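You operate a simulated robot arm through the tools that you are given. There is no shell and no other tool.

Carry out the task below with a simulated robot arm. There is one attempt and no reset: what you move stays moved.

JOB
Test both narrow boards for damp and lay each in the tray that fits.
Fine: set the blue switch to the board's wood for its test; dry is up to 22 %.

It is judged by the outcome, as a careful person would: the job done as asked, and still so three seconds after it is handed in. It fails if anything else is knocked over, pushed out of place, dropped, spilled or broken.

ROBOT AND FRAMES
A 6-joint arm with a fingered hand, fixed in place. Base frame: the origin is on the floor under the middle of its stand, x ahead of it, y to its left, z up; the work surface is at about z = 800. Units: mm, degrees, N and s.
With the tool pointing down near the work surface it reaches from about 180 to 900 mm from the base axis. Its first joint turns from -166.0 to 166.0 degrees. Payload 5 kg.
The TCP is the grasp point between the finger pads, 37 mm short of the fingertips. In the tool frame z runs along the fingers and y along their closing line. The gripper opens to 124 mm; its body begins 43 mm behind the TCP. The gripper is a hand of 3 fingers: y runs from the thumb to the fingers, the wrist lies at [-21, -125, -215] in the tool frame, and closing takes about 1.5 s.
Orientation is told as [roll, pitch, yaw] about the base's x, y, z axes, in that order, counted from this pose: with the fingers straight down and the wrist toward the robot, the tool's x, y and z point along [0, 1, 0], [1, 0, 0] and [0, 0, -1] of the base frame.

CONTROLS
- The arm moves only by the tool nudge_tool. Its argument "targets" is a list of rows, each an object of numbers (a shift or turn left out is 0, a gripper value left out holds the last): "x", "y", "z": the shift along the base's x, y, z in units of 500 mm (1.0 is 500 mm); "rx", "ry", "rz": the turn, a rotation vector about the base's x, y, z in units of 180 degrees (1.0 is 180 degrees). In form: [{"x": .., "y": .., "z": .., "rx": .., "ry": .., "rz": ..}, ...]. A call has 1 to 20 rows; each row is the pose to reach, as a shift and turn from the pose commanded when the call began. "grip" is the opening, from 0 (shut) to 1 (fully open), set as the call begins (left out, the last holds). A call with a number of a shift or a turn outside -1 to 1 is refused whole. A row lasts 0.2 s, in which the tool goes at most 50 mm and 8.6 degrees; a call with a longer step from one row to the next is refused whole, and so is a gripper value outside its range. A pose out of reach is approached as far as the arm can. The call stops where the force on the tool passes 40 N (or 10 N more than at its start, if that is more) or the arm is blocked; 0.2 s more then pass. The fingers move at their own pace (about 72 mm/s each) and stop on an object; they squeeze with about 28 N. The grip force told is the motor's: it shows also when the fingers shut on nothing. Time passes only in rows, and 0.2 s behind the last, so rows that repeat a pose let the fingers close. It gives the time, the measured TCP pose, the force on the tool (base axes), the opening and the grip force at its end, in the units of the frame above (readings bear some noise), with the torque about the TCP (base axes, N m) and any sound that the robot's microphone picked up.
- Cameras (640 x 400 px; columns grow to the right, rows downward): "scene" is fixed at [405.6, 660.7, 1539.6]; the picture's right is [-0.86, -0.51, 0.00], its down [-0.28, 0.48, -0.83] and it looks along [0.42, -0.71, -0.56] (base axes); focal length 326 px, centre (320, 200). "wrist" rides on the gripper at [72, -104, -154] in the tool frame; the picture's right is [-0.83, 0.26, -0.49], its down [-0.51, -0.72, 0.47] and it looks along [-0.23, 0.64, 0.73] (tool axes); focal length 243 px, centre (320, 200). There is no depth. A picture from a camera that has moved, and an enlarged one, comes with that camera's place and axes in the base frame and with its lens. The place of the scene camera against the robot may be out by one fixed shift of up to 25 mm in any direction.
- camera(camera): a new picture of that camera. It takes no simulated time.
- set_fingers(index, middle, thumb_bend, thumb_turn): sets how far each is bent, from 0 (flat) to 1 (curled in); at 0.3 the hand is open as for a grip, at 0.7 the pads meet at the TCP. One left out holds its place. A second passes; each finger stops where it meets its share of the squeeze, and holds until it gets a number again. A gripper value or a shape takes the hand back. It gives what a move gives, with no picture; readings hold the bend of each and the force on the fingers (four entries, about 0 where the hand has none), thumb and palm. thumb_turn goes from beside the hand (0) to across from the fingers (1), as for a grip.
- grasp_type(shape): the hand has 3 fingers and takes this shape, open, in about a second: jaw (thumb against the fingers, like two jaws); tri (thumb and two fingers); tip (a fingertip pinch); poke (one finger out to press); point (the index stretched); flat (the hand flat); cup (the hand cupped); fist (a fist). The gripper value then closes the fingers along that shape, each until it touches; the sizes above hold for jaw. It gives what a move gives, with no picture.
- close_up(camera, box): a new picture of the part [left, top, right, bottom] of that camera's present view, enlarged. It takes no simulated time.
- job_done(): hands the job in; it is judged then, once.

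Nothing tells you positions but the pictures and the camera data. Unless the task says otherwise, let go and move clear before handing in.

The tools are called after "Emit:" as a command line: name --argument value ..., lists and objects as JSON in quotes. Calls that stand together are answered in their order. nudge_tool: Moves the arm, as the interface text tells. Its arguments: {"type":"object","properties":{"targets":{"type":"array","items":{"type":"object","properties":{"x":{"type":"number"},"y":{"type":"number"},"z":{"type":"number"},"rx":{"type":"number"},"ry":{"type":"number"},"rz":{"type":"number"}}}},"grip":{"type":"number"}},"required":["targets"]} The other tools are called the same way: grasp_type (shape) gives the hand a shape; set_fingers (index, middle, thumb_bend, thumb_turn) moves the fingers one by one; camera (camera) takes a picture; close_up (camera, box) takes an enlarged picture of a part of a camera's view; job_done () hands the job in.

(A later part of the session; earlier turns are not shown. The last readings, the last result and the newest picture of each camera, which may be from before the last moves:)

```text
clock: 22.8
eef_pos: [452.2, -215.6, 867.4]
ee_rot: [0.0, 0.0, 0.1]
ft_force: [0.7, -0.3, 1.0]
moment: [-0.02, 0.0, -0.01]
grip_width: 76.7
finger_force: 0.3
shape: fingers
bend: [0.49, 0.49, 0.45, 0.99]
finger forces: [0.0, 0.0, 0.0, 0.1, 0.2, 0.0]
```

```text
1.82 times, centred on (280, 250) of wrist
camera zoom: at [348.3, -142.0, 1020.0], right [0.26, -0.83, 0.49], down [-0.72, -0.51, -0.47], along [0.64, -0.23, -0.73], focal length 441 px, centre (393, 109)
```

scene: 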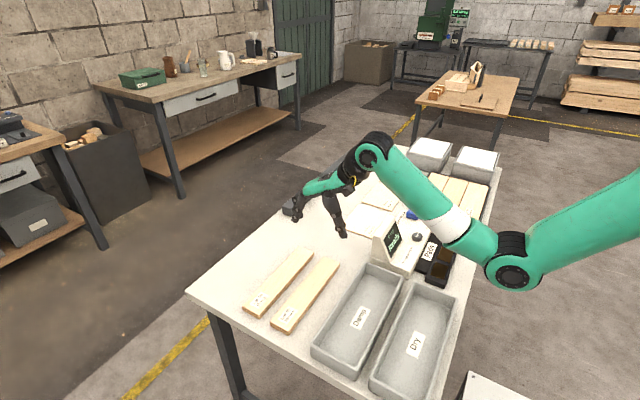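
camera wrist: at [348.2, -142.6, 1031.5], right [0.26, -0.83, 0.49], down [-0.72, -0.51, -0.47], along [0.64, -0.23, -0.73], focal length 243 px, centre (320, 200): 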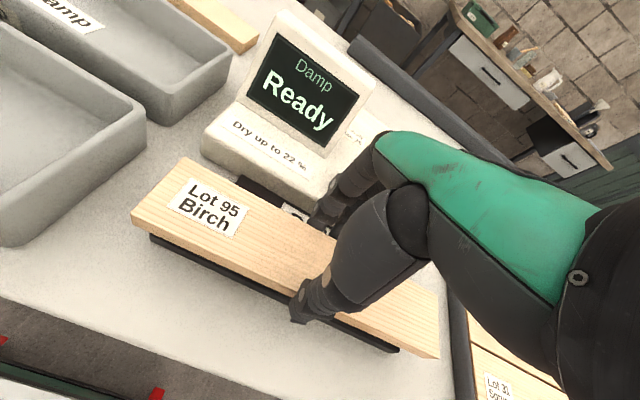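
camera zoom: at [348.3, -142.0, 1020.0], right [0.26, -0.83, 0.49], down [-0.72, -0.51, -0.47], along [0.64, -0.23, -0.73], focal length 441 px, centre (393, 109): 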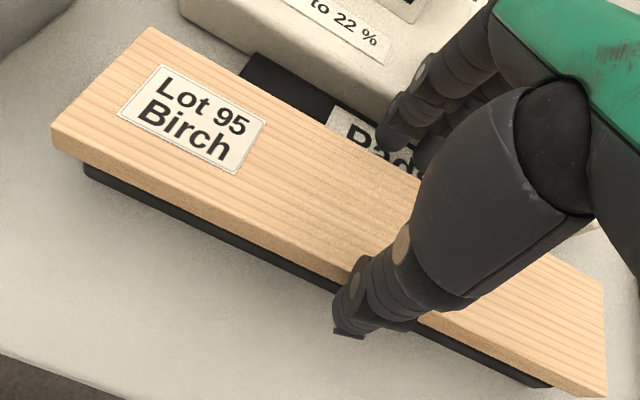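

Fingers are off the board. I'll rise straight up and check that the board stays put and what the screen shows.

Emit:
nudge_tool --targets '[{"x": -0.003, "z": 0.005}, {"x": -0.003, "z": 0.03}, {"x": -0.003, "z": 0.07}, {"x": -0.003, "z": 0.13}, {"x": -0.003, "z": 0.2}, {"x": -0.003, "z": 0.26}]'

Emit:
camera --camera "wrist"

Emit:
close_up --camera "scene" --box '[340, 170, 500, 290]'

```text
clock: 24.2
eef_pos: [450.0, -218.6, 996.7]
ee_rot: [0.0, 0.0, 0.0]
ft_force: [-0.5, -0.2, -0.6]
moment: [-0.03, -0.01, -0.02]
grip_width: 77.1
finger_force: 0.0
shape: fingers
bend: [0.49, 0.49, 0.45, 0.99]
finger forces: [0.0, 0.1, 0.0, 0.0, 0.1, 0.0]
```

```text
taken
camera wrist: at [344.9, -143.5, 1149.9], right [0.26, -0.83, 0.49], down [-0.72, -0.51, -0.47], along [0.64, -0.23, -0.73], focal length 243 px, centre (320, 200)
```

wrist: 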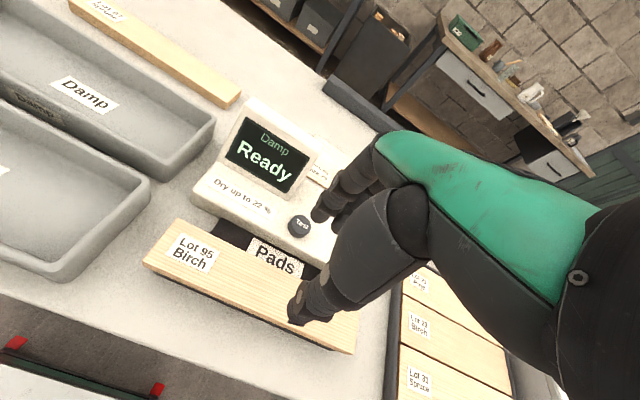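

```text
3.33 times, centred on (420, 230) of scene
camera zoom: at [405.6, 660.7, 1539.6], right [-0.86, -0.51, 0.0], down [-0.28, 0.48, -0.83], along [0.42, -0.71, -0.56], focal length 1087 px, centre (-13, 100)
```

zoom: 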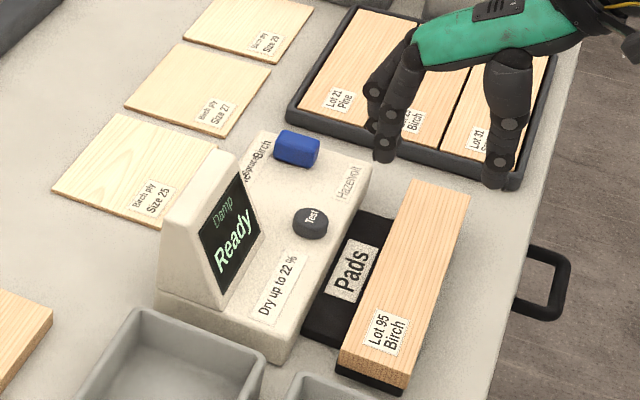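

The Birch board lies on the pads and the meter shows Ready with the switch on Birch. I'll form a poke hand here to see where the pressing fingertip is.

Emit:
grasp_type --shape "poke"

Emit:
camera --camera "wrist"

Emit:
close_up --camera "scene" --box '[400, 130, 540, 250]'

```text
clock: 25.1
eef_pos: [449.5, -217.5, 996.5]
ee_rot: [0.0, -0.1, 0.0]
ft_force: [-0.1, -0.3, -0.7]
moment: [-0.01, -0.01, 0.04]
grip_width: 0.0
finger_force: 0.1
shape: poke
bend: [0.7, 0.7, 1.0, 1.0]
finger forces: [0.0, 0.0, 0.0, 0.0, 0.0, 0.1]
```

```text
taken
camera wrist: at [344.8, -143.5, 1149.4], right [0.26, -0.83, 0.49], down [-0.72, -0.51, -0.47], along [0.64, -0.23, -0.73], focal length 243 px, centre (320, 200)
```

wrist: 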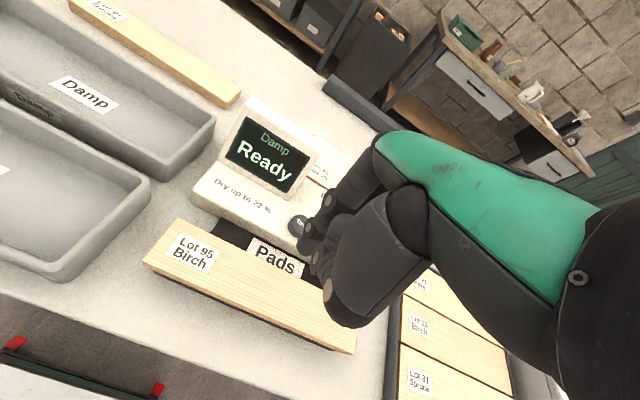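

```text
3.33 times, centred on (470, 190) of scene
camera zoom: at [405.6, 660.7, 1539.6], right [-0.86, -0.51, 0.0], down [-0.28, 0.48, -0.83], along [0.42, -0.71, -0.56], focal length 1087 px, centre (-180, 233)
```

zoom: 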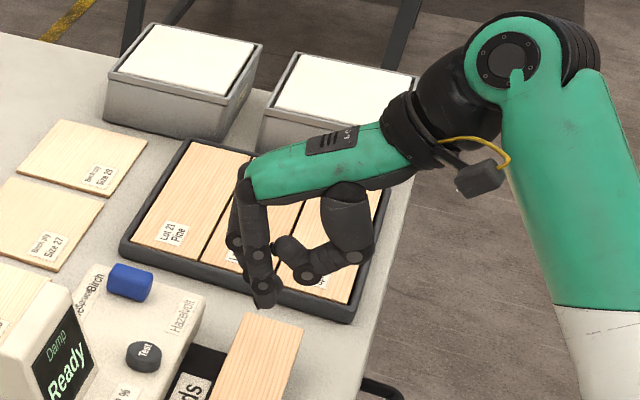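

The poke shape points the fingers down near the TCP, with the thumb curled. I'll enlarge to see exactly which fingertip is lowest and where.

Emit:
close_up --camera "wrist" --box '[270, 160, 430, 340]'

Emit:
close_up --camera "scene" --box '[440, 170, 530, 235]'

```text
2.22 times, centred on (350, 250) of wrist
camera zoom: at [344.8, -143.5, 1149.4], right [0.26, -0.83, 0.49], down [-0.72, -0.51, -0.47], along [0.64, -0.23, -0.73], focal length 539 px, centre (253, 89)
```

zoom: 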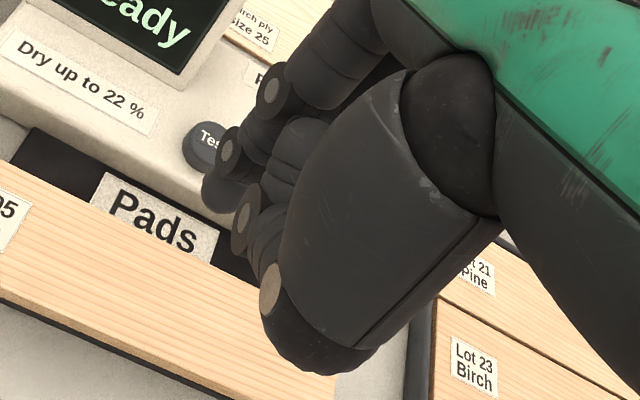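

```text
6.15 times, centred on (485, 202) of scene
camera zoom: at [405.6, 660.7, 1539.6], right [-0.86, -0.51, 0.0], down [-0.28, 0.48, -0.83], along [0.42, -0.71, -0.56], focal length 2006 px, centre (-695, 185)
```

zoom: 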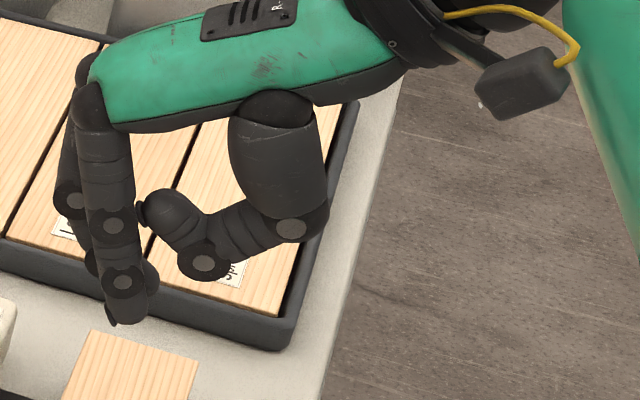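

Both fingers are down side by side, so I'll curl the middle finger fully and leave only the index as the pressing finger.

Emit:
set_fingers --index 0.6 --middle 1.0 --thumb_bend 1.0 --thumb_turn 0.5

Emit:
close_up --camera "wrist" --box '[270, 160, 430, 340]'

Emit:
close_up --camera "scene" --box '[440, 170, 530, 235]'

```text
clock: 26.1
eef_pos: [449.0, -218.2, 997.0]
ee_rot: [0.0, 0.0, -0.1]
ft_force: [-0.4, -0.1, -0.3]
moment: [0.0, -0.03, -0.01]
grip_width: 50.5
finger_force: 0.1
shape: fingers
bend: [0.6, 1.0, 1.0, 0.51]
finger forces: [0.0, 0.0, 0.0, 0.0, 0.1, 0.1]
```

```text
2.22 times, centred on (350, 250) of wrist
camera zoom: at [344.8, -143.5, 1149.6], right [0.26, -0.83, 0.49], down [-0.72, -0.51, -0.47], along [0.64, -0.23, -0.73], focal length 539 px, centre (253, 89)
```

zoom: 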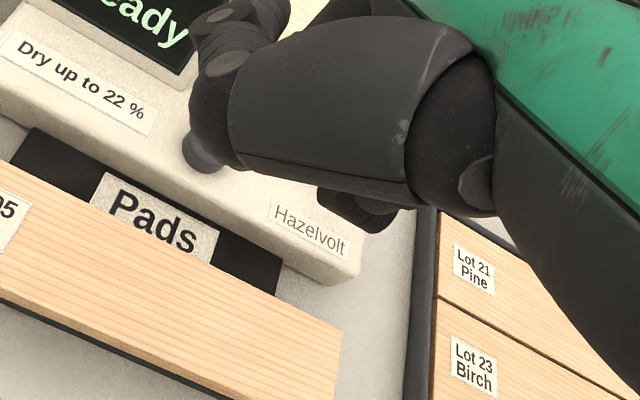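

```text
6.15 times, centred on (485, 202) of scene
camera zoom: at [405.6, 660.7, 1539.6], right [-0.86, -0.51, 0.0], down [-0.28, 0.48, -0.83], along [0.42, -0.71, -0.56], focal length 2006 px, centre (-695, 185)
```

zoom: 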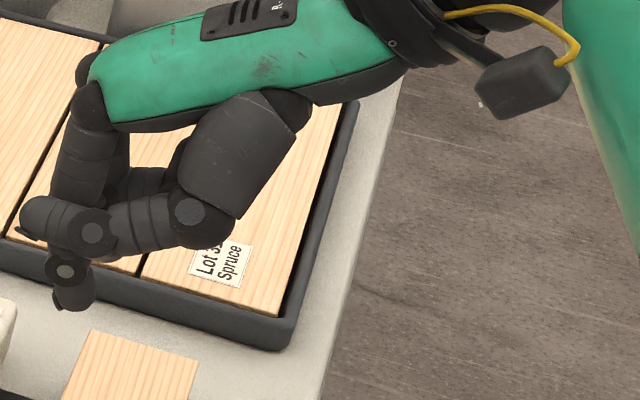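

The thumb swung across in front of the index, so I'll turn it back under the palm as in the poke shape.

Emit:
set_fingers --index 0.6 --middle 1.0 --thumb_bend 0.9 --thumb_turn 1.0

Emit:
close_up --camera "wrist" --box '[270, 160, 430, 340]'

Emit:
close_up --camera "scene" --box '[440, 170, 530, 235]'

```text
clock: 27.1
eef_pos: [449.7, -217.6, 996.7]
ee_rot: [0.0, 0.0, 0.0]
ft_force: [-0.3, 1.3, -0.3]
moment: [0.02, 0.02, 0.02]
grip_width: 18.8
finger_force: 0.1
shape: fingers
bend: [0.58, 1.0, 0.9, 0.96]
finger forces: [0.0, 0.1, 0.0, 0.0, 0.0, 0.1]
```

```text
2.22 times, centred on (350, 250) of wrist
camera zoom: at [344.8, -143.5, 1149.6], right [0.26, -0.83, 0.49], down [-0.72, -0.51, -0.47], along [0.64, -0.23, -0.73], focal length 539 px, centre (253, 89)
```

zoom: 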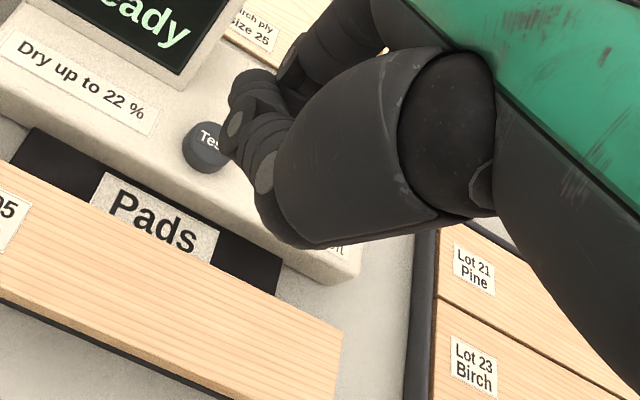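

```text
6.15 times, centred on (485, 202) of scene
camera zoom: at [405.6, 660.7, 1539.6], right [-0.86, -0.51, 0.0], down [-0.28, 0.48, -0.83], along [0.42, -0.71, -0.56], focal length 2006 px, centre (-695, 185)
```

zoom: 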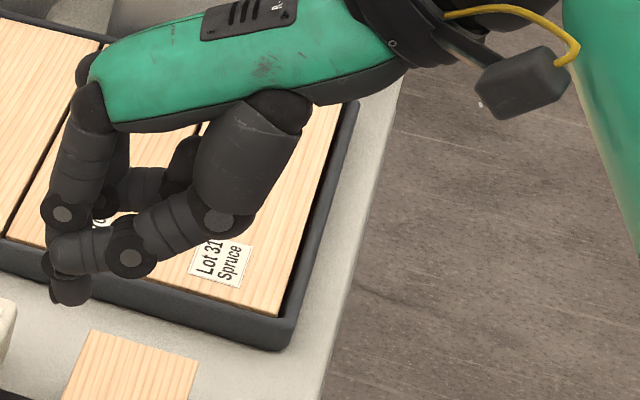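

The thumb got in the way. I'll go back to the poke shape and then curl only the middle finger.

Emit:
grasp_type --shape "poke"

Emit:
set_fingers --middle 1.0

Emit:
close_up --camera "wrist" --box '[270, 160, 430, 340]'

Emit:
close_up --camera "scene" --box '[440, 170, 530, 235]'

```text
clock: 28.0
eef_pos: [449.8, -216.6, 997.7]
ee_rot: [0.1, 0.0, 0.0]
ft_force: [-0.3, -0.2, 0.7]
moment: [0.0, -0.02, -0.01]
grip_width: 0.0
finger_force: 0.0
shape: poke
bend: [0.7, 0.7, 1.0, 0.87]
finger forces: [0.1, 0.0, 0.0, 0.0, 0.0, 0.1]
```

```text
clock: 29.0
eef_pos: [449.1, -216.4, 997.8]
ee_rot: [0.0, 0.0, -0.2]
ft_force: [0.1, -0.1, -0.9]
moment: [0.0, 0.01, -0.03]
grip_width: 18.6
finger_force: 0.1
shape: fingers
bend: [0.7, 1.0, 1.0, 0.87]
finger forces: [0.0, 0.0, 0.0, 0.1, 0.1, 0.1]
```

```text
2.22 times, centred on (350, 250) of wrist
camera zoom: at [344.8, -143.5, 1149.6], right [0.26, -0.83, 0.49], down [-0.72, -0.51, -0.47], along [0.64, -0.23, -0.73], focal length 539 px, centre (253, 89)
```

zoom: 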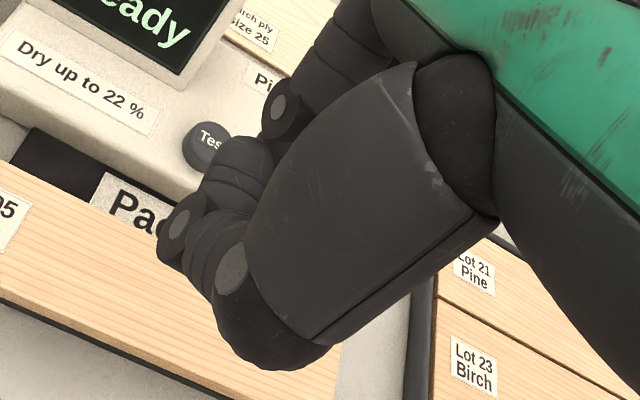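

```text
6.15 times, centred on (485, 202) of scene
camera zoom: at [405.6, 660.7, 1539.6], right [-0.86, -0.51, 0.0], down [-0.28, 0.48, -0.83], along [0.42, -0.71, -0.56], focal length 2006 px, centre (-695, 185)
```

zoom: 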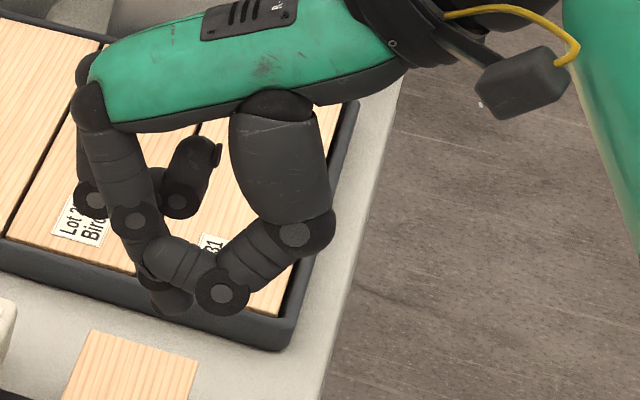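

The thumb caught on the outer side of the index. I'll open everything, then curl the thumb first and the fingers after it.

Emit:
set_fingers --index 0.3 --middle 0.3 --thumb_bend 0.3 --thumb_turn 1.0

Emit:
set_fingers --thumb_bend 1.0 --thumb_turn 1.0

Emit:
set_fingers --index 0.6 --middle 0.9

Emit:
close_up --camera "wrist" --box '[270, 160, 430, 340]'

Emit:
close_up --camera "scene" --box '[440, 170, 530, 235]'

```text
clock: 30.0
eef_pos: [449.8, -217.2, 996.3]
ee_rot: [0.0, 0.0, 0.0]
ft_force: [-0.3, 0.8, -0.5]
moment: [0.01, 0.02, -0.01]
grip_width: 128.2
finger_force: 0.1
shape: fingers
bend: [0.3, 0.3, 0.3, 0.98]
finger forces: [0.0, 0.1, 0.0, 0.2, 0.0, 0.0]
```

```text
clock: 31.0
eef_pos: [448.8, -217.0, 996.4]
ee_rot: [0.0, 0.0, 0.0]
ft_force: [0.1, -1.0, 0.3]
moment: [0.0, 0.03, -0.05]
grip_width: 35.4
finger_force: 0.0
shape: fingers
bend: [0.29, 0.3, 0.97, 1.0]
finger forces: [0.1, 0.0, 0.1, 0.0, 0.0, 0.0]
```

```text
clock: 32.0
eef_pos: [449.5, -218.5, 996.8]
ee_rot: [0.0, 0.0, -0.1]
ft_force: [-0.4, 0.6, -0.3]
moment: [-0.01, -0.02, 0.0]
grip_width: 29.0
finger_force: 0.1
shape: fingers
bend: [0.36, 0.9, 0.97, 1.0]
finger forces: [0.0, 0.1, 0.1, 0.0, 0.0, 0.0]
```

```text
2.22 times, centred on (350, 250) of wrist
camera zoom: at [344.8, -143.5, 1149.6], right [0.26, -0.83, 0.49], down [-0.72, -0.51, -0.47], along [0.64, -0.23, -0.73], focal length 539 px, centre (253, 89)
```

zoom: 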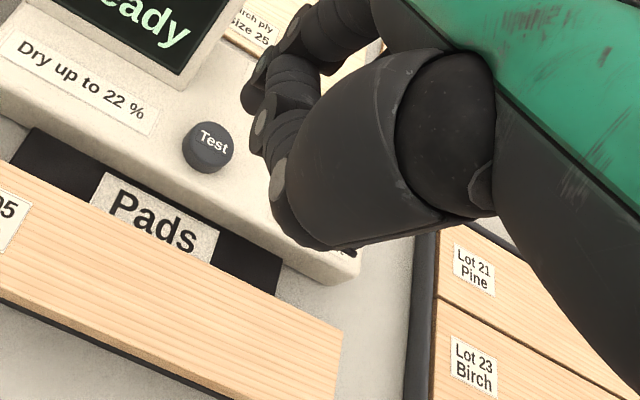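

```text
6.15 times, centred on (485, 202) of scene
camera zoom: at [405.6, 660.7, 1539.6], right [-0.86, -0.51, 0.0], down [-0.28, 0.48, -0.83], along [0.42, -0.71, -0.56], focal length 2006 px, centre (-695, 185)
```

zoom: 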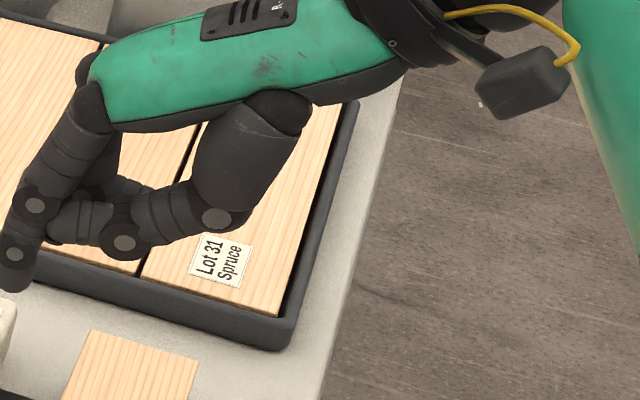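

The index now points down ahead of the hand (tip about 57 mm forward, 10 mm left and 46 mm below the TCP) and the thumb is about 28 mm higher, which works for pressing. I'll move it to above the Test button at (543, -222).

Emit:
nudge_tool --targets '[{"x": 0.036, "y": -0.015, "z": 0}, {"x": 0.072, "y": -0.029, "z": -0.03}, {"x": 0.072, "y": -0.029, "z": -0.09}, {"x": 0.072, "y": -0.029, "z": -0.14}, {"x": 0.072, "y": -0.029, "z": -0.16}, {"x": 0.072, "y": -0.029, "z": -0.16}]'

Emit:
close_up --camera "wrist" --box '[220, 100, 420, 300]'

Emit:
close_up --camera "scene" --box '[380, 180, 480, 260]'

```text
clock: 33.4
eef_pos: [489.0, -230.9, 916.5]
ee_rot: [-0.1, 0.0, 0.0]
ft_force: [-0.2, -0.3, -0.6]
moment: [-0.01, 0.0, 0.01]
grip_width: 28.8
finger_force: 0.1
shape: fingers
bend: [0.36, 0.9, 0.97, 1.0]
finger forces: [0.0, 0.1, 0.0, 0.0, 0.0, 0.1]
```

```text
2.00 times, centred on (320, 200) of wrist
camera zoom: at [383.5, -156.6, 1069.5], right [0.26, -0.83, 0.49], down [-0.72, -0.51, -0.47], along [0.64, -0.23, -0.73], focal length 485 px, centre (320, 200)
```

zoom: 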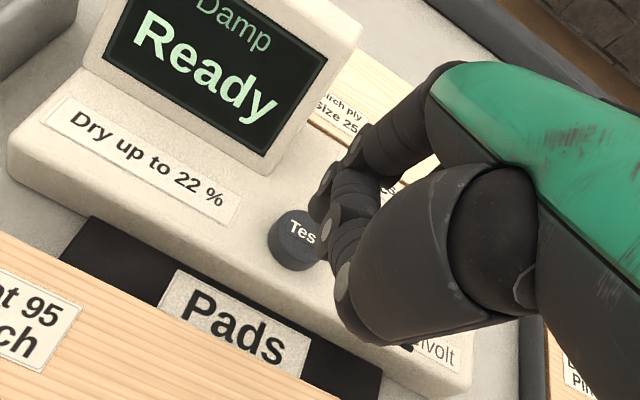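

```text
5.00 times, centred on (430, 220) of scene
camera zoom: at [405.6, 660.7, 1539.6], right [-0.86, -0.51, 0.0], down [-0.28, 0.48, -0.83], along [0.42, -0.71, -0.56], focal length 1630 px, centre (-230, 100)
```

zoom: 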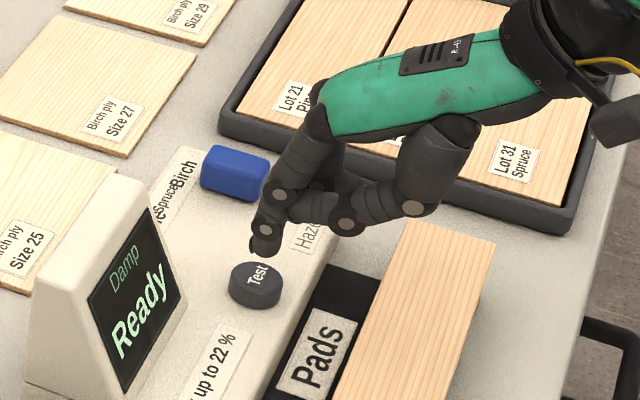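

The index tip is right over the Test button, about 20 mm up. I'll lower it in small steps and watch force and sound.

Emit:
nudge_tool --targets '[{"y": -0.002, "z": -0.014}, {"y": -0.004, "z": -0.028}, {"y": -0.004, "z": -0.036}, {"y": -0.004, "z": -0.04}]'

Emit:
close_up --camera "scene" --box '[380, 180, 480, 260]'

Emit:
close_up --camera "wrist" --box '[220, 100, 420, 300]'

```text
clock: 34.4
eef_pos: [487.9, -233.4, 896.1]
ee_rot: [0.0, 0.0, 0.0]
ft_force: [0.1, -0.2, 0.3]
moment: [0.01, 0.0, -0.02]
grip_width: 28.9
finger_force: 0.1
shape: fingers
bend: [0.36, 0.9, 0.97, 1.0]
finger forces: [0.1, 0.0, 0.0, 0.0, 0.0, 0.0]
```

```text
5.00 times, centred on (430, 220) of scene
camera zoom: at [405.6, 660.7, 1539.6], right [-0.86, -0.51, 0.0], down [-0.28, 0.48, -0.83], along [0.42, -0.71, -0.56], focal length 1630 px, centre (-230, 100)
```

zoom: 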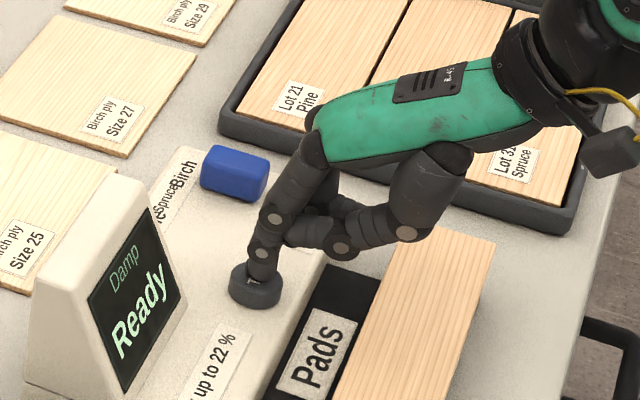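

```text
2.00 times, centred on (320, 200) of wrist
camera zoom: at [383.2, -158.2, 1049.3], right [0.26, -0.83, 0.49], down [-0.72, -0.51, -0.47], along [0.64, -0.23, -0.73], focal length 485 px, centre (320, 200)
```

zoom: 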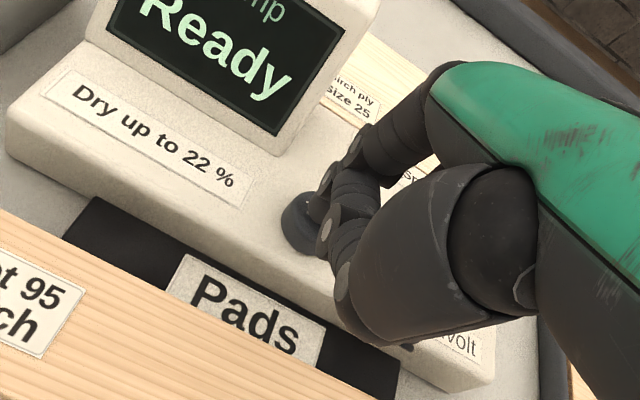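

The tip is just about on the button. I'll press a few millimetres more, slowly.

Emit:
nudge_tool --targets '[{"z": -0.002}, {"z": -0.004}, {"z": -0.006}, {"z": -0.008}]'

Emit:
close_up --camera "wrist" --box '[220, 100, 420, 300]'

```text
clock: 35.4
eef_pos: [488.0, -233.2, 893.4]
ee_rot: [0.0, 0.0, 0.0]
ft_force: [-0.3, 0.9, 1.6]
moment: [0.05, -0.07, 0.05]
grip_width: 28.8
finger_force: 0.7
shape: fingers
bend: [0.36, 0.9, 0.97, 1.0]
finger forces: [1.5, 0.0, 0.0, 0.0, 0.0, 0.1]
```

```text
2.00 times, centred on (320, 200) of wrist
camera zoom: at [383.3, -159.2, 1045.1], right [0.26, -0.83, 0.49], down [-0.72, -0.51, -0.47], along [0.64, -0.23, -0.73], focal length 485 px, centre (320, 200)
```

zoom: 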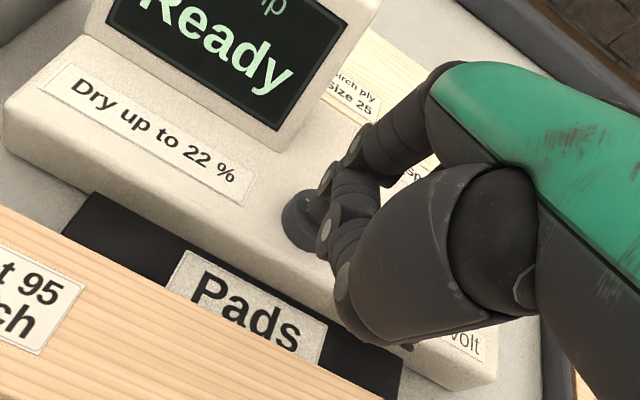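

Contact at 1.5 N but the screen still says Ready. I'll press further.

Emit:
nudge_tool --targets '[{"z": -0.003}, {"z": -0.005}, {"z": -0.007}, {"z": -0.008}]'

Emit:
camera --camera "wrist"

Emit:
close_up --camera "scene" --box '[380, 180, 480, 260]'

```text
clock: 36.4
eef_pos: [488.3, -232.8, 888.5]
ee_rot: [-0.1, 0.0, 0.0]
ft_force: [-1.7, -0.2, 2.6]
moment: [-0.01, -0.17, -0.04]
grip_width: 28.6
finger_force: 1.6
shape: fingers
bend: [0.36, 0.9, 0.97, 1.0]
finger forces: [3.1, 0.0, 0.0, 0.1, 0.1, 0.1]
heard: click
```

```text
taken
camera wrist: at [383.5, -158.5, 1041.6], right [0.26, -0.83, 0.49], down [-0.72, -0.51, -0.47], along [0.64, -0.23, -0.73], focal length 243 px, centre (320, 200)
```

wrist: 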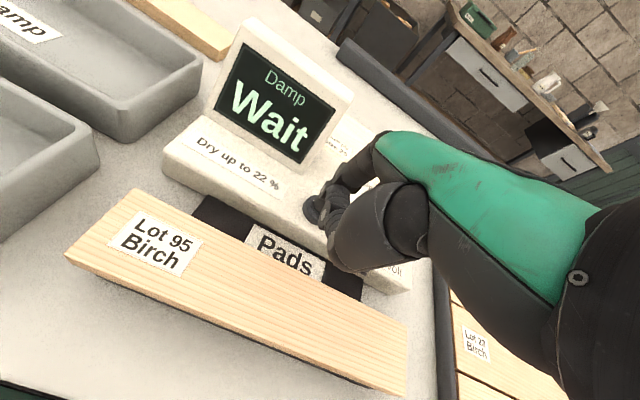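

```text
5.00 times, centred on (430, 220) of scene
camera zoom: at [405.6, 660.7, 1539.6], right [-0.86, -0.51, 0.0], down [-0.28, 0.48, -0.83], along [0.42, -0.71, -0.56], focal length 1630 px, centre (-230, 100)
```

zoom: 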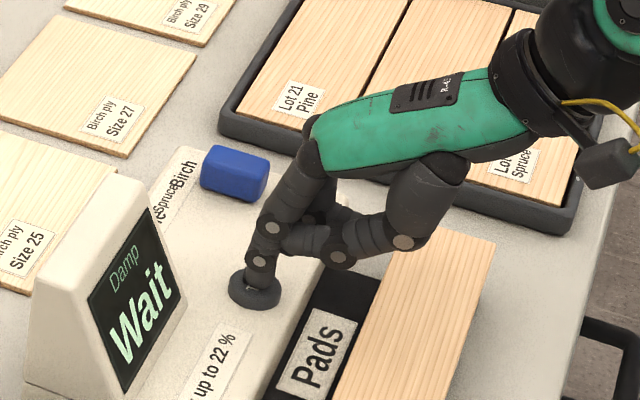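

The button clicked and the screen says Wait. I'll lift the finger off and wait for the reading.

Emit:
nudge_tool --targets '[{"z": 0.01}, {"z": 0.03}, {"z": 0.05}, {"z": 0.06}, {"z": 0.06}, {"z": 0.06}, {"z": 0.06}, {"z": 0.06}]'

Emit:
camera --camera "wrist"

Emit:
close_up --camera "scene" --box '[360, 180, 480, 280]'

```text
clock: 38.2
eef_pos: [488.5, -232.3, 918.7]
ee_rot: [0.0, 0.0, 0.1]
ft_force: [0.0, 0.4, 0.8]
moment: [0.01, 0.01, 0.03]
grip_width: 28.8
finger_force: 0.1
shape: fingers
bend: [0.36, 0.9, 0.97, 1.0]
finger forces: [0.0, 0.0, 0.0, 0.0, 0.1, 0.1]
```

```text
taken
camera wrist: at [383.7, -158.1, 1071.7], right [0.26, -0.83, 0.49], down [-0.72, -0.51, -0.47], along [0.64, -0.23, -0.73], focal length 243 px, centre (320, 200)
```

wrist: 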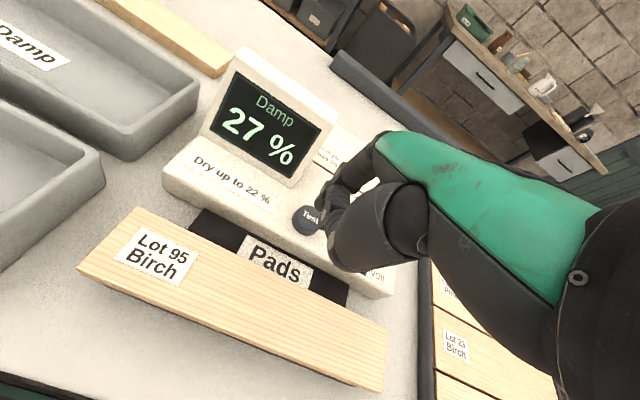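

```text
4.00 times, centred on (420, 230) of scene
camera zoom: at [405.6, 660.7, 1539.6], right [-0.86, -0.51, 0.0], down [-0.28, 0.48, -0.83], along [0.42, -0.71, -0.56], focal length 1304 px, centre (-80, 80)
```

zoom: 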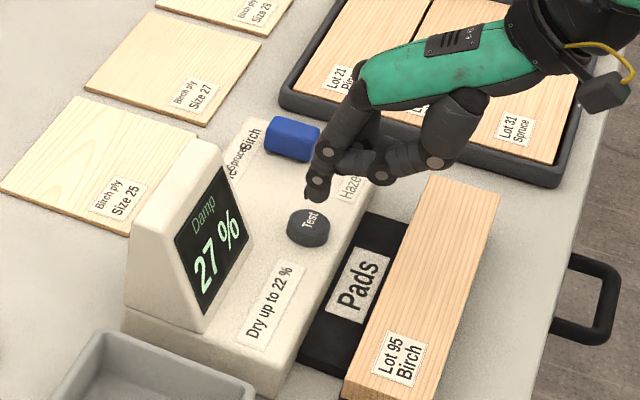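

The Birch board reads 27 %, above 22 %, so it belongs in the Damp tray. While the index is still out, I'll look closely at the blue switch, which I must move to Spruce before the second test.

Emit:
nudge_tool --targets '[{"z": 0.08}, {"z": 0.16}, {"x": 0.05, "y": -0.05, "z": 0.2}, {"x": 0.1, "y": -0.1, "z": 0.2}, {"x": 0.15, "y": -0.15, "z": 0.2}, {"x": 0.18, "y": -0.2, "z": 0.2}, {"x": 0.18, "y": -0.2, "z": 0.2}]'

Emit:
camera --camera "wrist"

Emit:
close_up --camera "scene" --box '[390, 190, 450, 235]'

```text
clock: 39.8
eef_pos: [579.5, -333.5, 1017.8]
ee_rot: [0.0, 0.0, 0.1]
ft_force: [0.6, 0.0, -0.1]
moment: [-0.03, -0.01, -0.01]
grip_width: 29.0
finger_force: 0.2
shape: fingers
bend: [0.36, 0.9, 0.97, 1.0]
finger forces: [0.1, 0.0, 0.1, 0.0, 0.0, 0.0]
```

```text
taken
camera wrist: at [474.5, -259.0, 1170.0], right [0.26, -0.83, 0.49], down [-0.72, -0.51, -0.47], along [0.64, -0.23, -0.73], focal length 243 px, centre (320, 200)
```

wrist: 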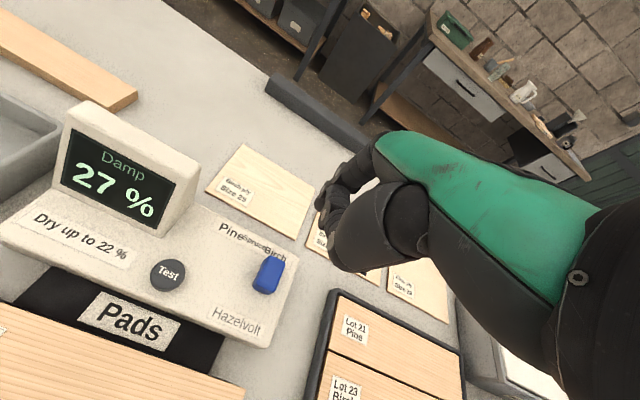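

```text
8.89 times, centred on (420, 212) of scene
camera zoom: at [405.6, 660.7, 1539.6], right [-0.86, -0.51, 0.0], down [-0.28, 0.48, -0.83], along [0.42, -0.71, -0.56], focal length 2898 px, centre (-569, 89)
```

zoom: 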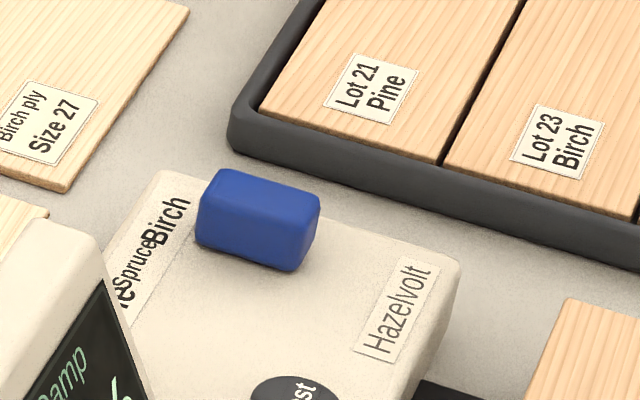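

Emit:
close_up --camera "wrist" --box '[190, 200, 320, 350]'

```text
2.67 times, centred on (255, 275) of wrist
camera zoom: at [474.5, -259.0, 1170.0], right [0.26, -0.83, 0.49], down [-0.72, -0.51, -0.47], along [0.64, -0.23, -0.73], focal length 647 px, centre (493, 0)
```

zoom: 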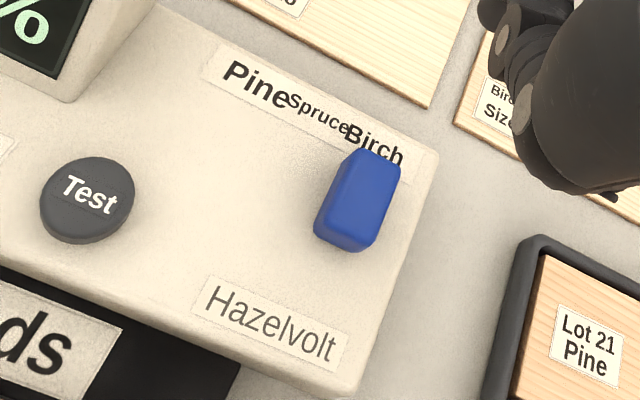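

The knob spans about x 573–614, y -341 to -312, top z 858; the Spruce label is 35 mm further to +y. I'll put the index tip beside the knob's -y face, to push it toward +y.

Emit:
nudge_tool --targets '[{"x": -0.045, "y": -0.04, "z": 0}, {"x": -0.089, "y": -0.073, "z": -0.04}, {"x": -0.089, "y": -0.073, "z": -0.1}, {"x": -0.089, "y": -0.073, "z": -0.16}, {"x": -0.089, "y": -0.073, "z": -0.2}, {"x": -0.089, "y": -0.073, "z": -0.2}]'

Emit:
close_up --camera "wrist" --box '[220, 100, 420, 300]'

Emit:
close_up --camera "scene" --box '[380, 170, 460, 240]'

```text
clock: 41.2
eef_pos: [533.9, -369.6, 917.3]
ee_rot: [0.0, -0.1, 0.0]
ft_force: [-0.3, 0.1, -0.4]
moment: [-0.04, 0.04, 0.0]
grip_width: 29.0
finger_force: 0.0
shape: fingers
bend: [0.36, 0.9, 0.97, 1.0]
finger forces: [0.0, 0.0, 0.0, 0.1, 0.0, 0.0]
```

```text
2.00 times, centred on (320, 200) of wrist
camera zoom: at [428.5, -295.2, 1071.4], right [0.26, -0.83, 0.49], down [-0.72, -0.51, -0.47], along [0.64, -0.23, -0.73], focal length 485 px, centre (320, 200)
```

zoom: 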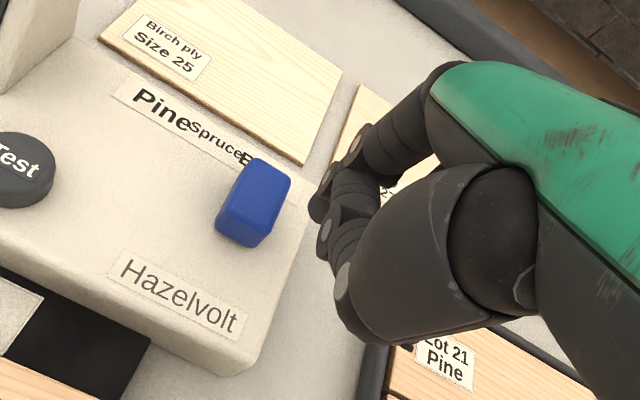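

```text
5.71 times, centred on (420, 205) of scene
camera zoom: at [405.6, 660.7, 1539.6], right [-0.86, -0.51, 0.0], down [-0.28, 0.48, -0.83], along [0.42, -0.71, -0.56], focal length 1863 px, centre (-251, 171)
```

zoom: 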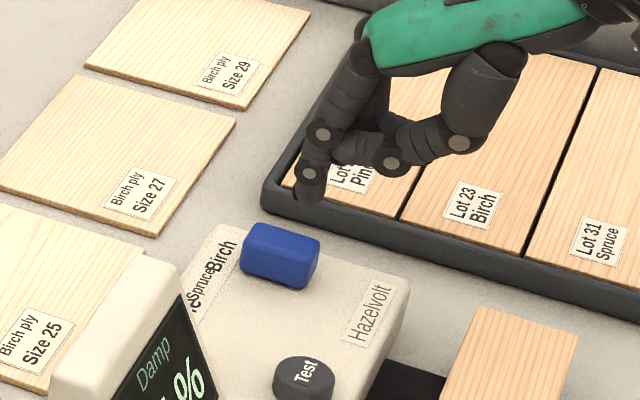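

The tip is at about (590, -360), clear of the knob. I'll lower it beside the knob, staying just above the meter's surface.

Emit:
nudge_tool --targets '[{"z": -0.02}, {"z": -0.04}, {"z": -0.056}, {"z": -0.058}]'

Emit:
close_up --camera "wrist" --box '[220, 100, 420, 300]'

Emit:
close_up --camera "scene" --box '[390, 180, 450, 230]'

```text
clock: 42.2
eef_pos: [534.6, -370.4, 889.3]
ee_rot: [0.0, 0.0, 0.0]
ft_force: [0.0, -0.6, -0.1]
moment: [-0.02, -0.01, -0.01]
grip_width: 28.9
finger_force: 0.0
shape: fingers
bend: [0.36, 0.9, 0.97, 1.0]
finger forces: [0.1, 0.0, 0.0, 0.0, 0.1, 0.0]
```

```text
2.00 times, centred on (320, 200) of wrist
camera zoom: at [429.3, -295.4, 1042.3], right [0.26, -0.83, 0.49], down [-0.72, -0.51, -0.47], along [0.64, -0.23, -0.73], focal length 485 px, centre (320, 200)
```

zoom: 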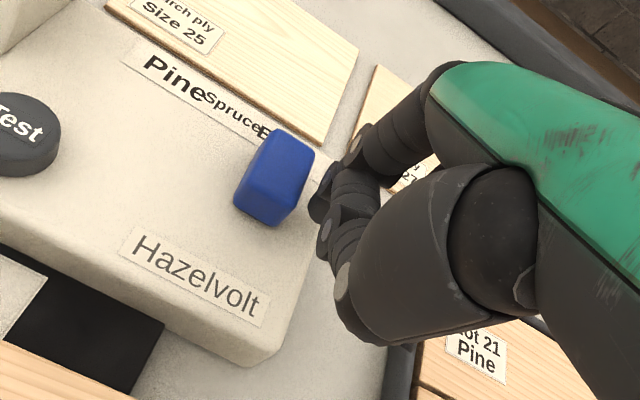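

```text
8.00 times, centred on (420, 205) of scene
camera zoom: at [405.6, 660.7, 1539.6], right [-0.86, -0.51, 0.0], down [-0.28, 0.48, -0.83], along [0.42, -0.71, -0.56], focal length 2608 px, centre (-480, 160)
```

zoom: 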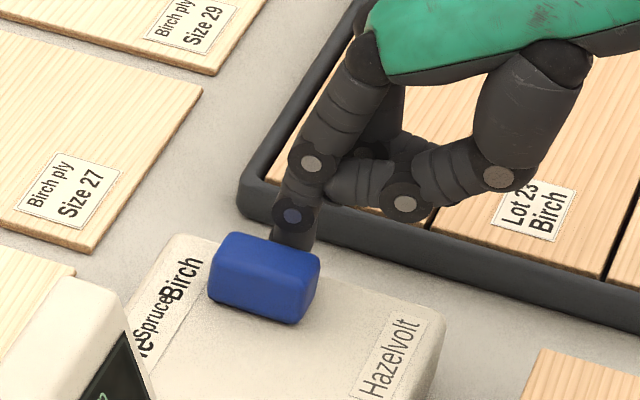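

The finger is behind the knob at the right height. I'll push toward +y in small steps and watch for contact.

Emit:
nudge_tool --targets '[{"y": 0.008}, {"y": 0.016}, {"y": 0.024}, {"y": 0.03}]'

Emit:
close_up --camera "wrist" --box '[220, 100, 420, 300]'

Emit:
close_up --camera "scene" --box '[390, 180, 450, 230]'

```text
clock: 43.2
eef_pos: [533.0, -353.0, 889.0]
ee_rot: [0.0, 0.0, 0.0]
ft_force: [1.3, -0.3, -0.2]
moment: [0.03, 0.01, -0.01]
grip_width: 28.8
finger_force: 0.2
shape: fingers
bend: [0.36, 0.9, 0.97, 1.0]
finger forces: [0.4, 0.0, 0.0, 0.1, 0.0, 0.1]
```

```text
2.00 times, centred on (320, 200) of wrist
camera zoom: at [428.8, -279.1, 1042.0], right [0.26, -0.83, 0.49], down [-0.72, -0.51, -0.47], along [0.64, -0.23, -0.73], focal length 485 px, centre (320, 200)
```

zoom: 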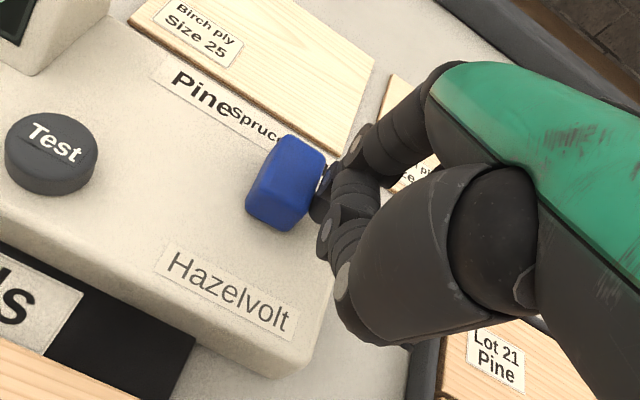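

```text
8.00 times, centred on (420, 205) of scene
camera zoom: at [405.6, 660.7, 1539.6], right [-0.86, -0.51, 0.0], down [-0.28, 0.48, -0.83], along [0.42, -0.71, -0.56], focal length 2608 px, centre (-480, 160)
```

zoom: 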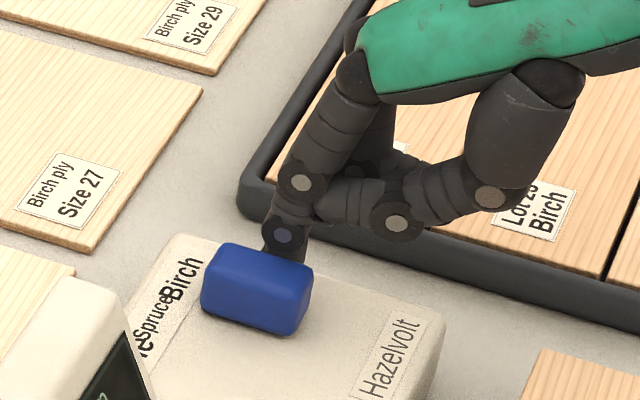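

The knob slides easily and has moved about 10 mm. I'll push on in steps.

Emit:
nudge_tool --targets '[{"y": 0.01}, {"y": 0.018}, {"y": 0.026}, {"y": 0.032}]'

Emit:
close_up --camera "wrist" --box '[220, 100, 420, 300]'

Emit:
close_up --camera "scene" --box '[390, 180, 450, 230]'

```text
clock: 44.2
eef_pos: [533.0, -338.2, 890.3]
ee_rot: [0.1, 0.0, 0.0]
ft_force: [-0.4, -0.3, 0.1]
moment: [0.02, 0.02, 0.0]
grip_width: 28.8
finger_force: 0.0
shape: fingers
bend: [0.36, 0.9, 0.97, 1.0]
finger forces: [0.1, 0.0, 0.0, 0.0, 0.0, 0.0]
```

```text
2.00 times, centred on (320, 200) of wrist
camera zoom: at [428.7, -263.9, 1042.6], right [0.26, -0.83, 0.49], down [-0.72, -0.51, -0.47], along [0.64, -0.23, -0.73], focal length 485 px, centre (320, 200)
```

zoom: 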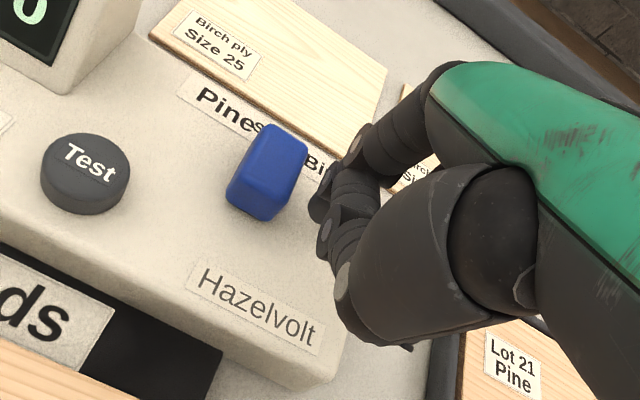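

```text
8.00 times, centred on (420, 205) of scene
camera zoom: at [405.6, 660.7, 1539.6], right [-0.86, -0.51, 0.0], down [-0.28, 0.48, -0.83], along [0.42, -0.71, -0.56], focal length 2608 px, centre (-480, 160)
```

zoom: 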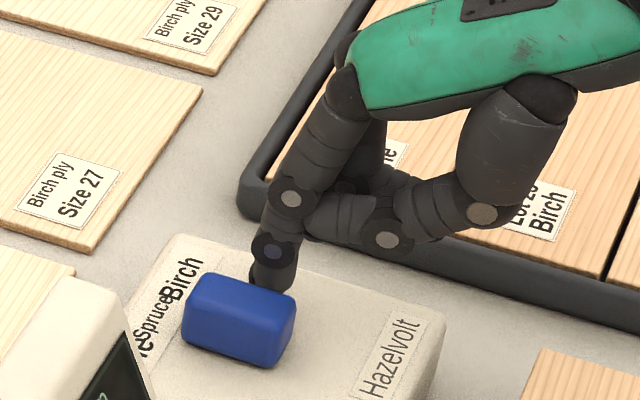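

The knob has snapped ahead into its next detent, which matches the 35 mm to Spruce. I'll lift the finger away and verify its alignment with the label.

Emit:
nudge_tool --targets '[{"y": -0.004, "z": 0.02}, {"y": -0.004, "z": 0.08}, {"y": -0.004, "z": 0.16}, {"x": 0.05, "y": -0.004, "z": 0.24}, {"x": 0.05, "y": -0.004, "z": 0.26}]'

Emit:
camera --camera "wrist"

Emit:
close_up --camera "wrist" --box '[150, 170, 310, 330]'

Emit:
close_up --camera "scene" --box '[380, 190, 450, 250]'

```text
clock: 45.4
eef_pos: [557.9, -341.7, 1019.2]
ee_rot: [0.0, 0.1, 0.1]
ft_force: [1.0, -0.4, -0.3]
moment: [-0.05, 0.0, 0.0]
grip_width: 29.2
finger_force: 0.1
shape: fingers
bend: [0.36, 0.9, 0.97, 1.0]
finger forces: [0.0, 0.0, 0.0, 0.1, 0.1, 0.0]
```

```text
taken
camera wrist: at [453.6, -266.3, 1172.6], right [0.26, -0.83, 0.49], down [-0.72, -0.51, -0.47], along [0.64, -0.23, -0.73], focal length 243 px, centre (320, 200)
```

wrist: 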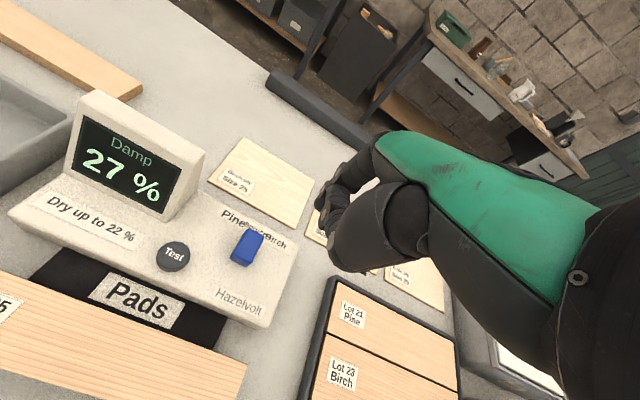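

```text
2.50 times, centred on (230, 250) of wrist
camera zoom: at [453.6, -266.3, 1172.6], right [0.26, -0.83, 0.49], down [-0.72, -0.51, -0.47], along [0.64, -0.23, -0.73], focal length 606 px, centre (545, 75)
```

zoom: 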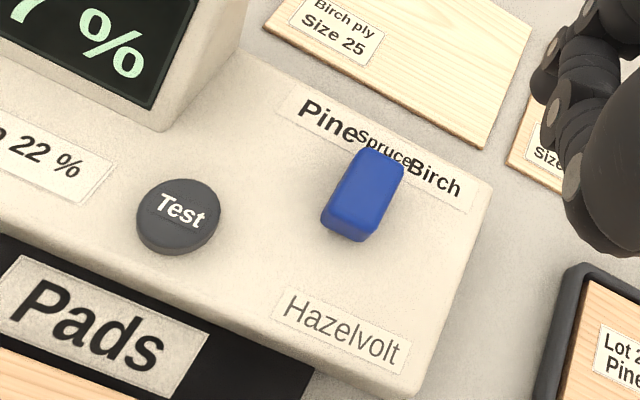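

```text
6.67 times, centred on (415, 220) of scene
camera zoom: at [405.6, 660.7, 1539.6], right [-0.86, -0.51, 0.0], down [-0.28, 0.48, -0.83], along [0.42, -0.71, -0.56], focal length 2174 px, centre (-313, 67)
```

zoom: 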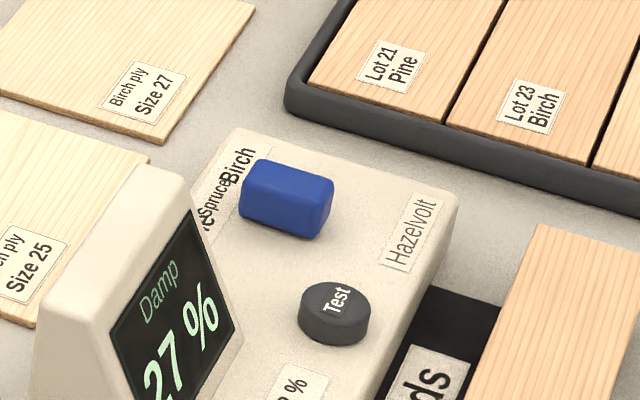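

The switch is now on Spruce. Next I'll open the hand evenly and go back over the Birch board on the pads.

Emit:
set_fingers --index 0.45 --middle 0.45 --thumb_bend 0.42 --thumb_turn 1.0

Emit:
nudge_tool --targets '[{"x": -0.036, "y": 0.042, "z": 0}, {"x": -0.072, "y": 0.084, "z": 0}, {"x": -0.107, "y": 0.126, "z": 0}, {"x": -0.143, "y": 0.168, "z": -0.01}, {"x": -0.178, "y": 0.21, "z": -0.03}, {"x": -0.212, "y": 0.25, "z": -0.05}, {"x": -0.212, "y": 0.25, "z": -0.09}, {"x": -0.212, "y": 0.25, "z": -0.12}, {"x": -0.212, "y": 0.25, "z": -0.12}]'

Emit:
set_fingers --index 0.48 --middle 0.48 --thumb_bend 0.42 --thumb_turn 1.0

Emit:
camera --camera "wrist"

Emit:
close_up --camera "scene" --box '[360, 160, 500, 280]'

```text
clock: 46.4
eef_pos: [558.7, -341.3, 1019.3]
ee_rot: [-0.1, 0.1, 0.0]
ft_force: [-0.3, 0.3, 0.6]
moment: [-0.01, 0.01, 0.01]
grip_width: 87.6
finger_force: 0.0
shape: fingers
bend: [0.45, 0.45, 0.42, 0.99]
finger forces: [0.0, 0.1, 0.0, 0.1, 0.0, 0.0]
```

```text
clock: 48.4
eef_pos: [451.8, -215.6, 958.9]
ee_rot: [-0.1, 0.0, 0.0]
ft_force: [-0.1, -0.6, -1.0]
moment: [0.02, -0.02, 0.01]
grip_width: 87.7
finger_force: 0.0
shape: fingers
bend: [0.45, 0.45, 0.42, 0.99]
finger forces: [0.0, 0.0, 0.1, 0.0, 0.0, 0.1]
```

```text
clock: 49.4
eef_pos: [451.6, -215.8, 959.1]
ee_rot: [0.0, 0.0, 0.0]
ft_force: [-0.6, -0.6, 0.1]
moment: [0.0, 0.0, 0.01]
grip_width: 83.0
finger_force: 0.0
shape: fingers
bend: [0.48, 0.48, 0.42, 0.99]
finger forces: [0.1, 0.1, 0.0, 0.0, 0.1, 0.0]
```

```text
taken
camera wrist: at [347.3, -142.0, 1112.4], right [0.26, -0.83, 0.49], down [-0.72, -0.51, -0.47], along [0.64, -0.23, -0.73], focal length 243 px, centre (320, 200)
```

wrist: 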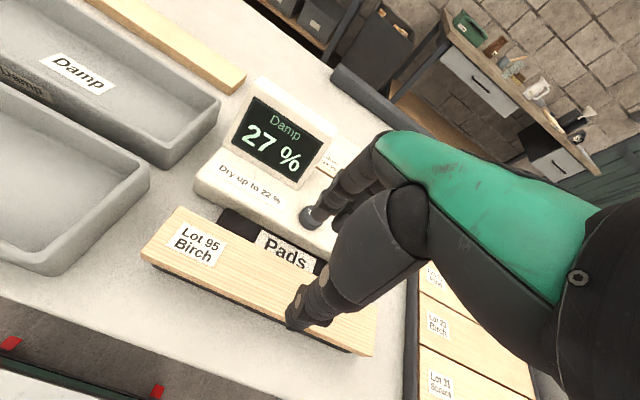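

```text
3.33 times, centred on (430, 220) of scene
camera zoom: at [405.6, 660.7, 1539.6], right [-0.86, -0.51, 0.0], down [-0.28, 0.48, -0.83], along [0.42, -0.71, -0.56], focal length 1087 px, centre (-47, 133)
```

zoom: 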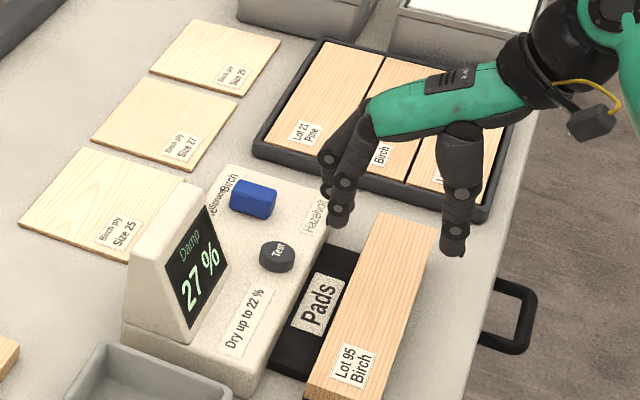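

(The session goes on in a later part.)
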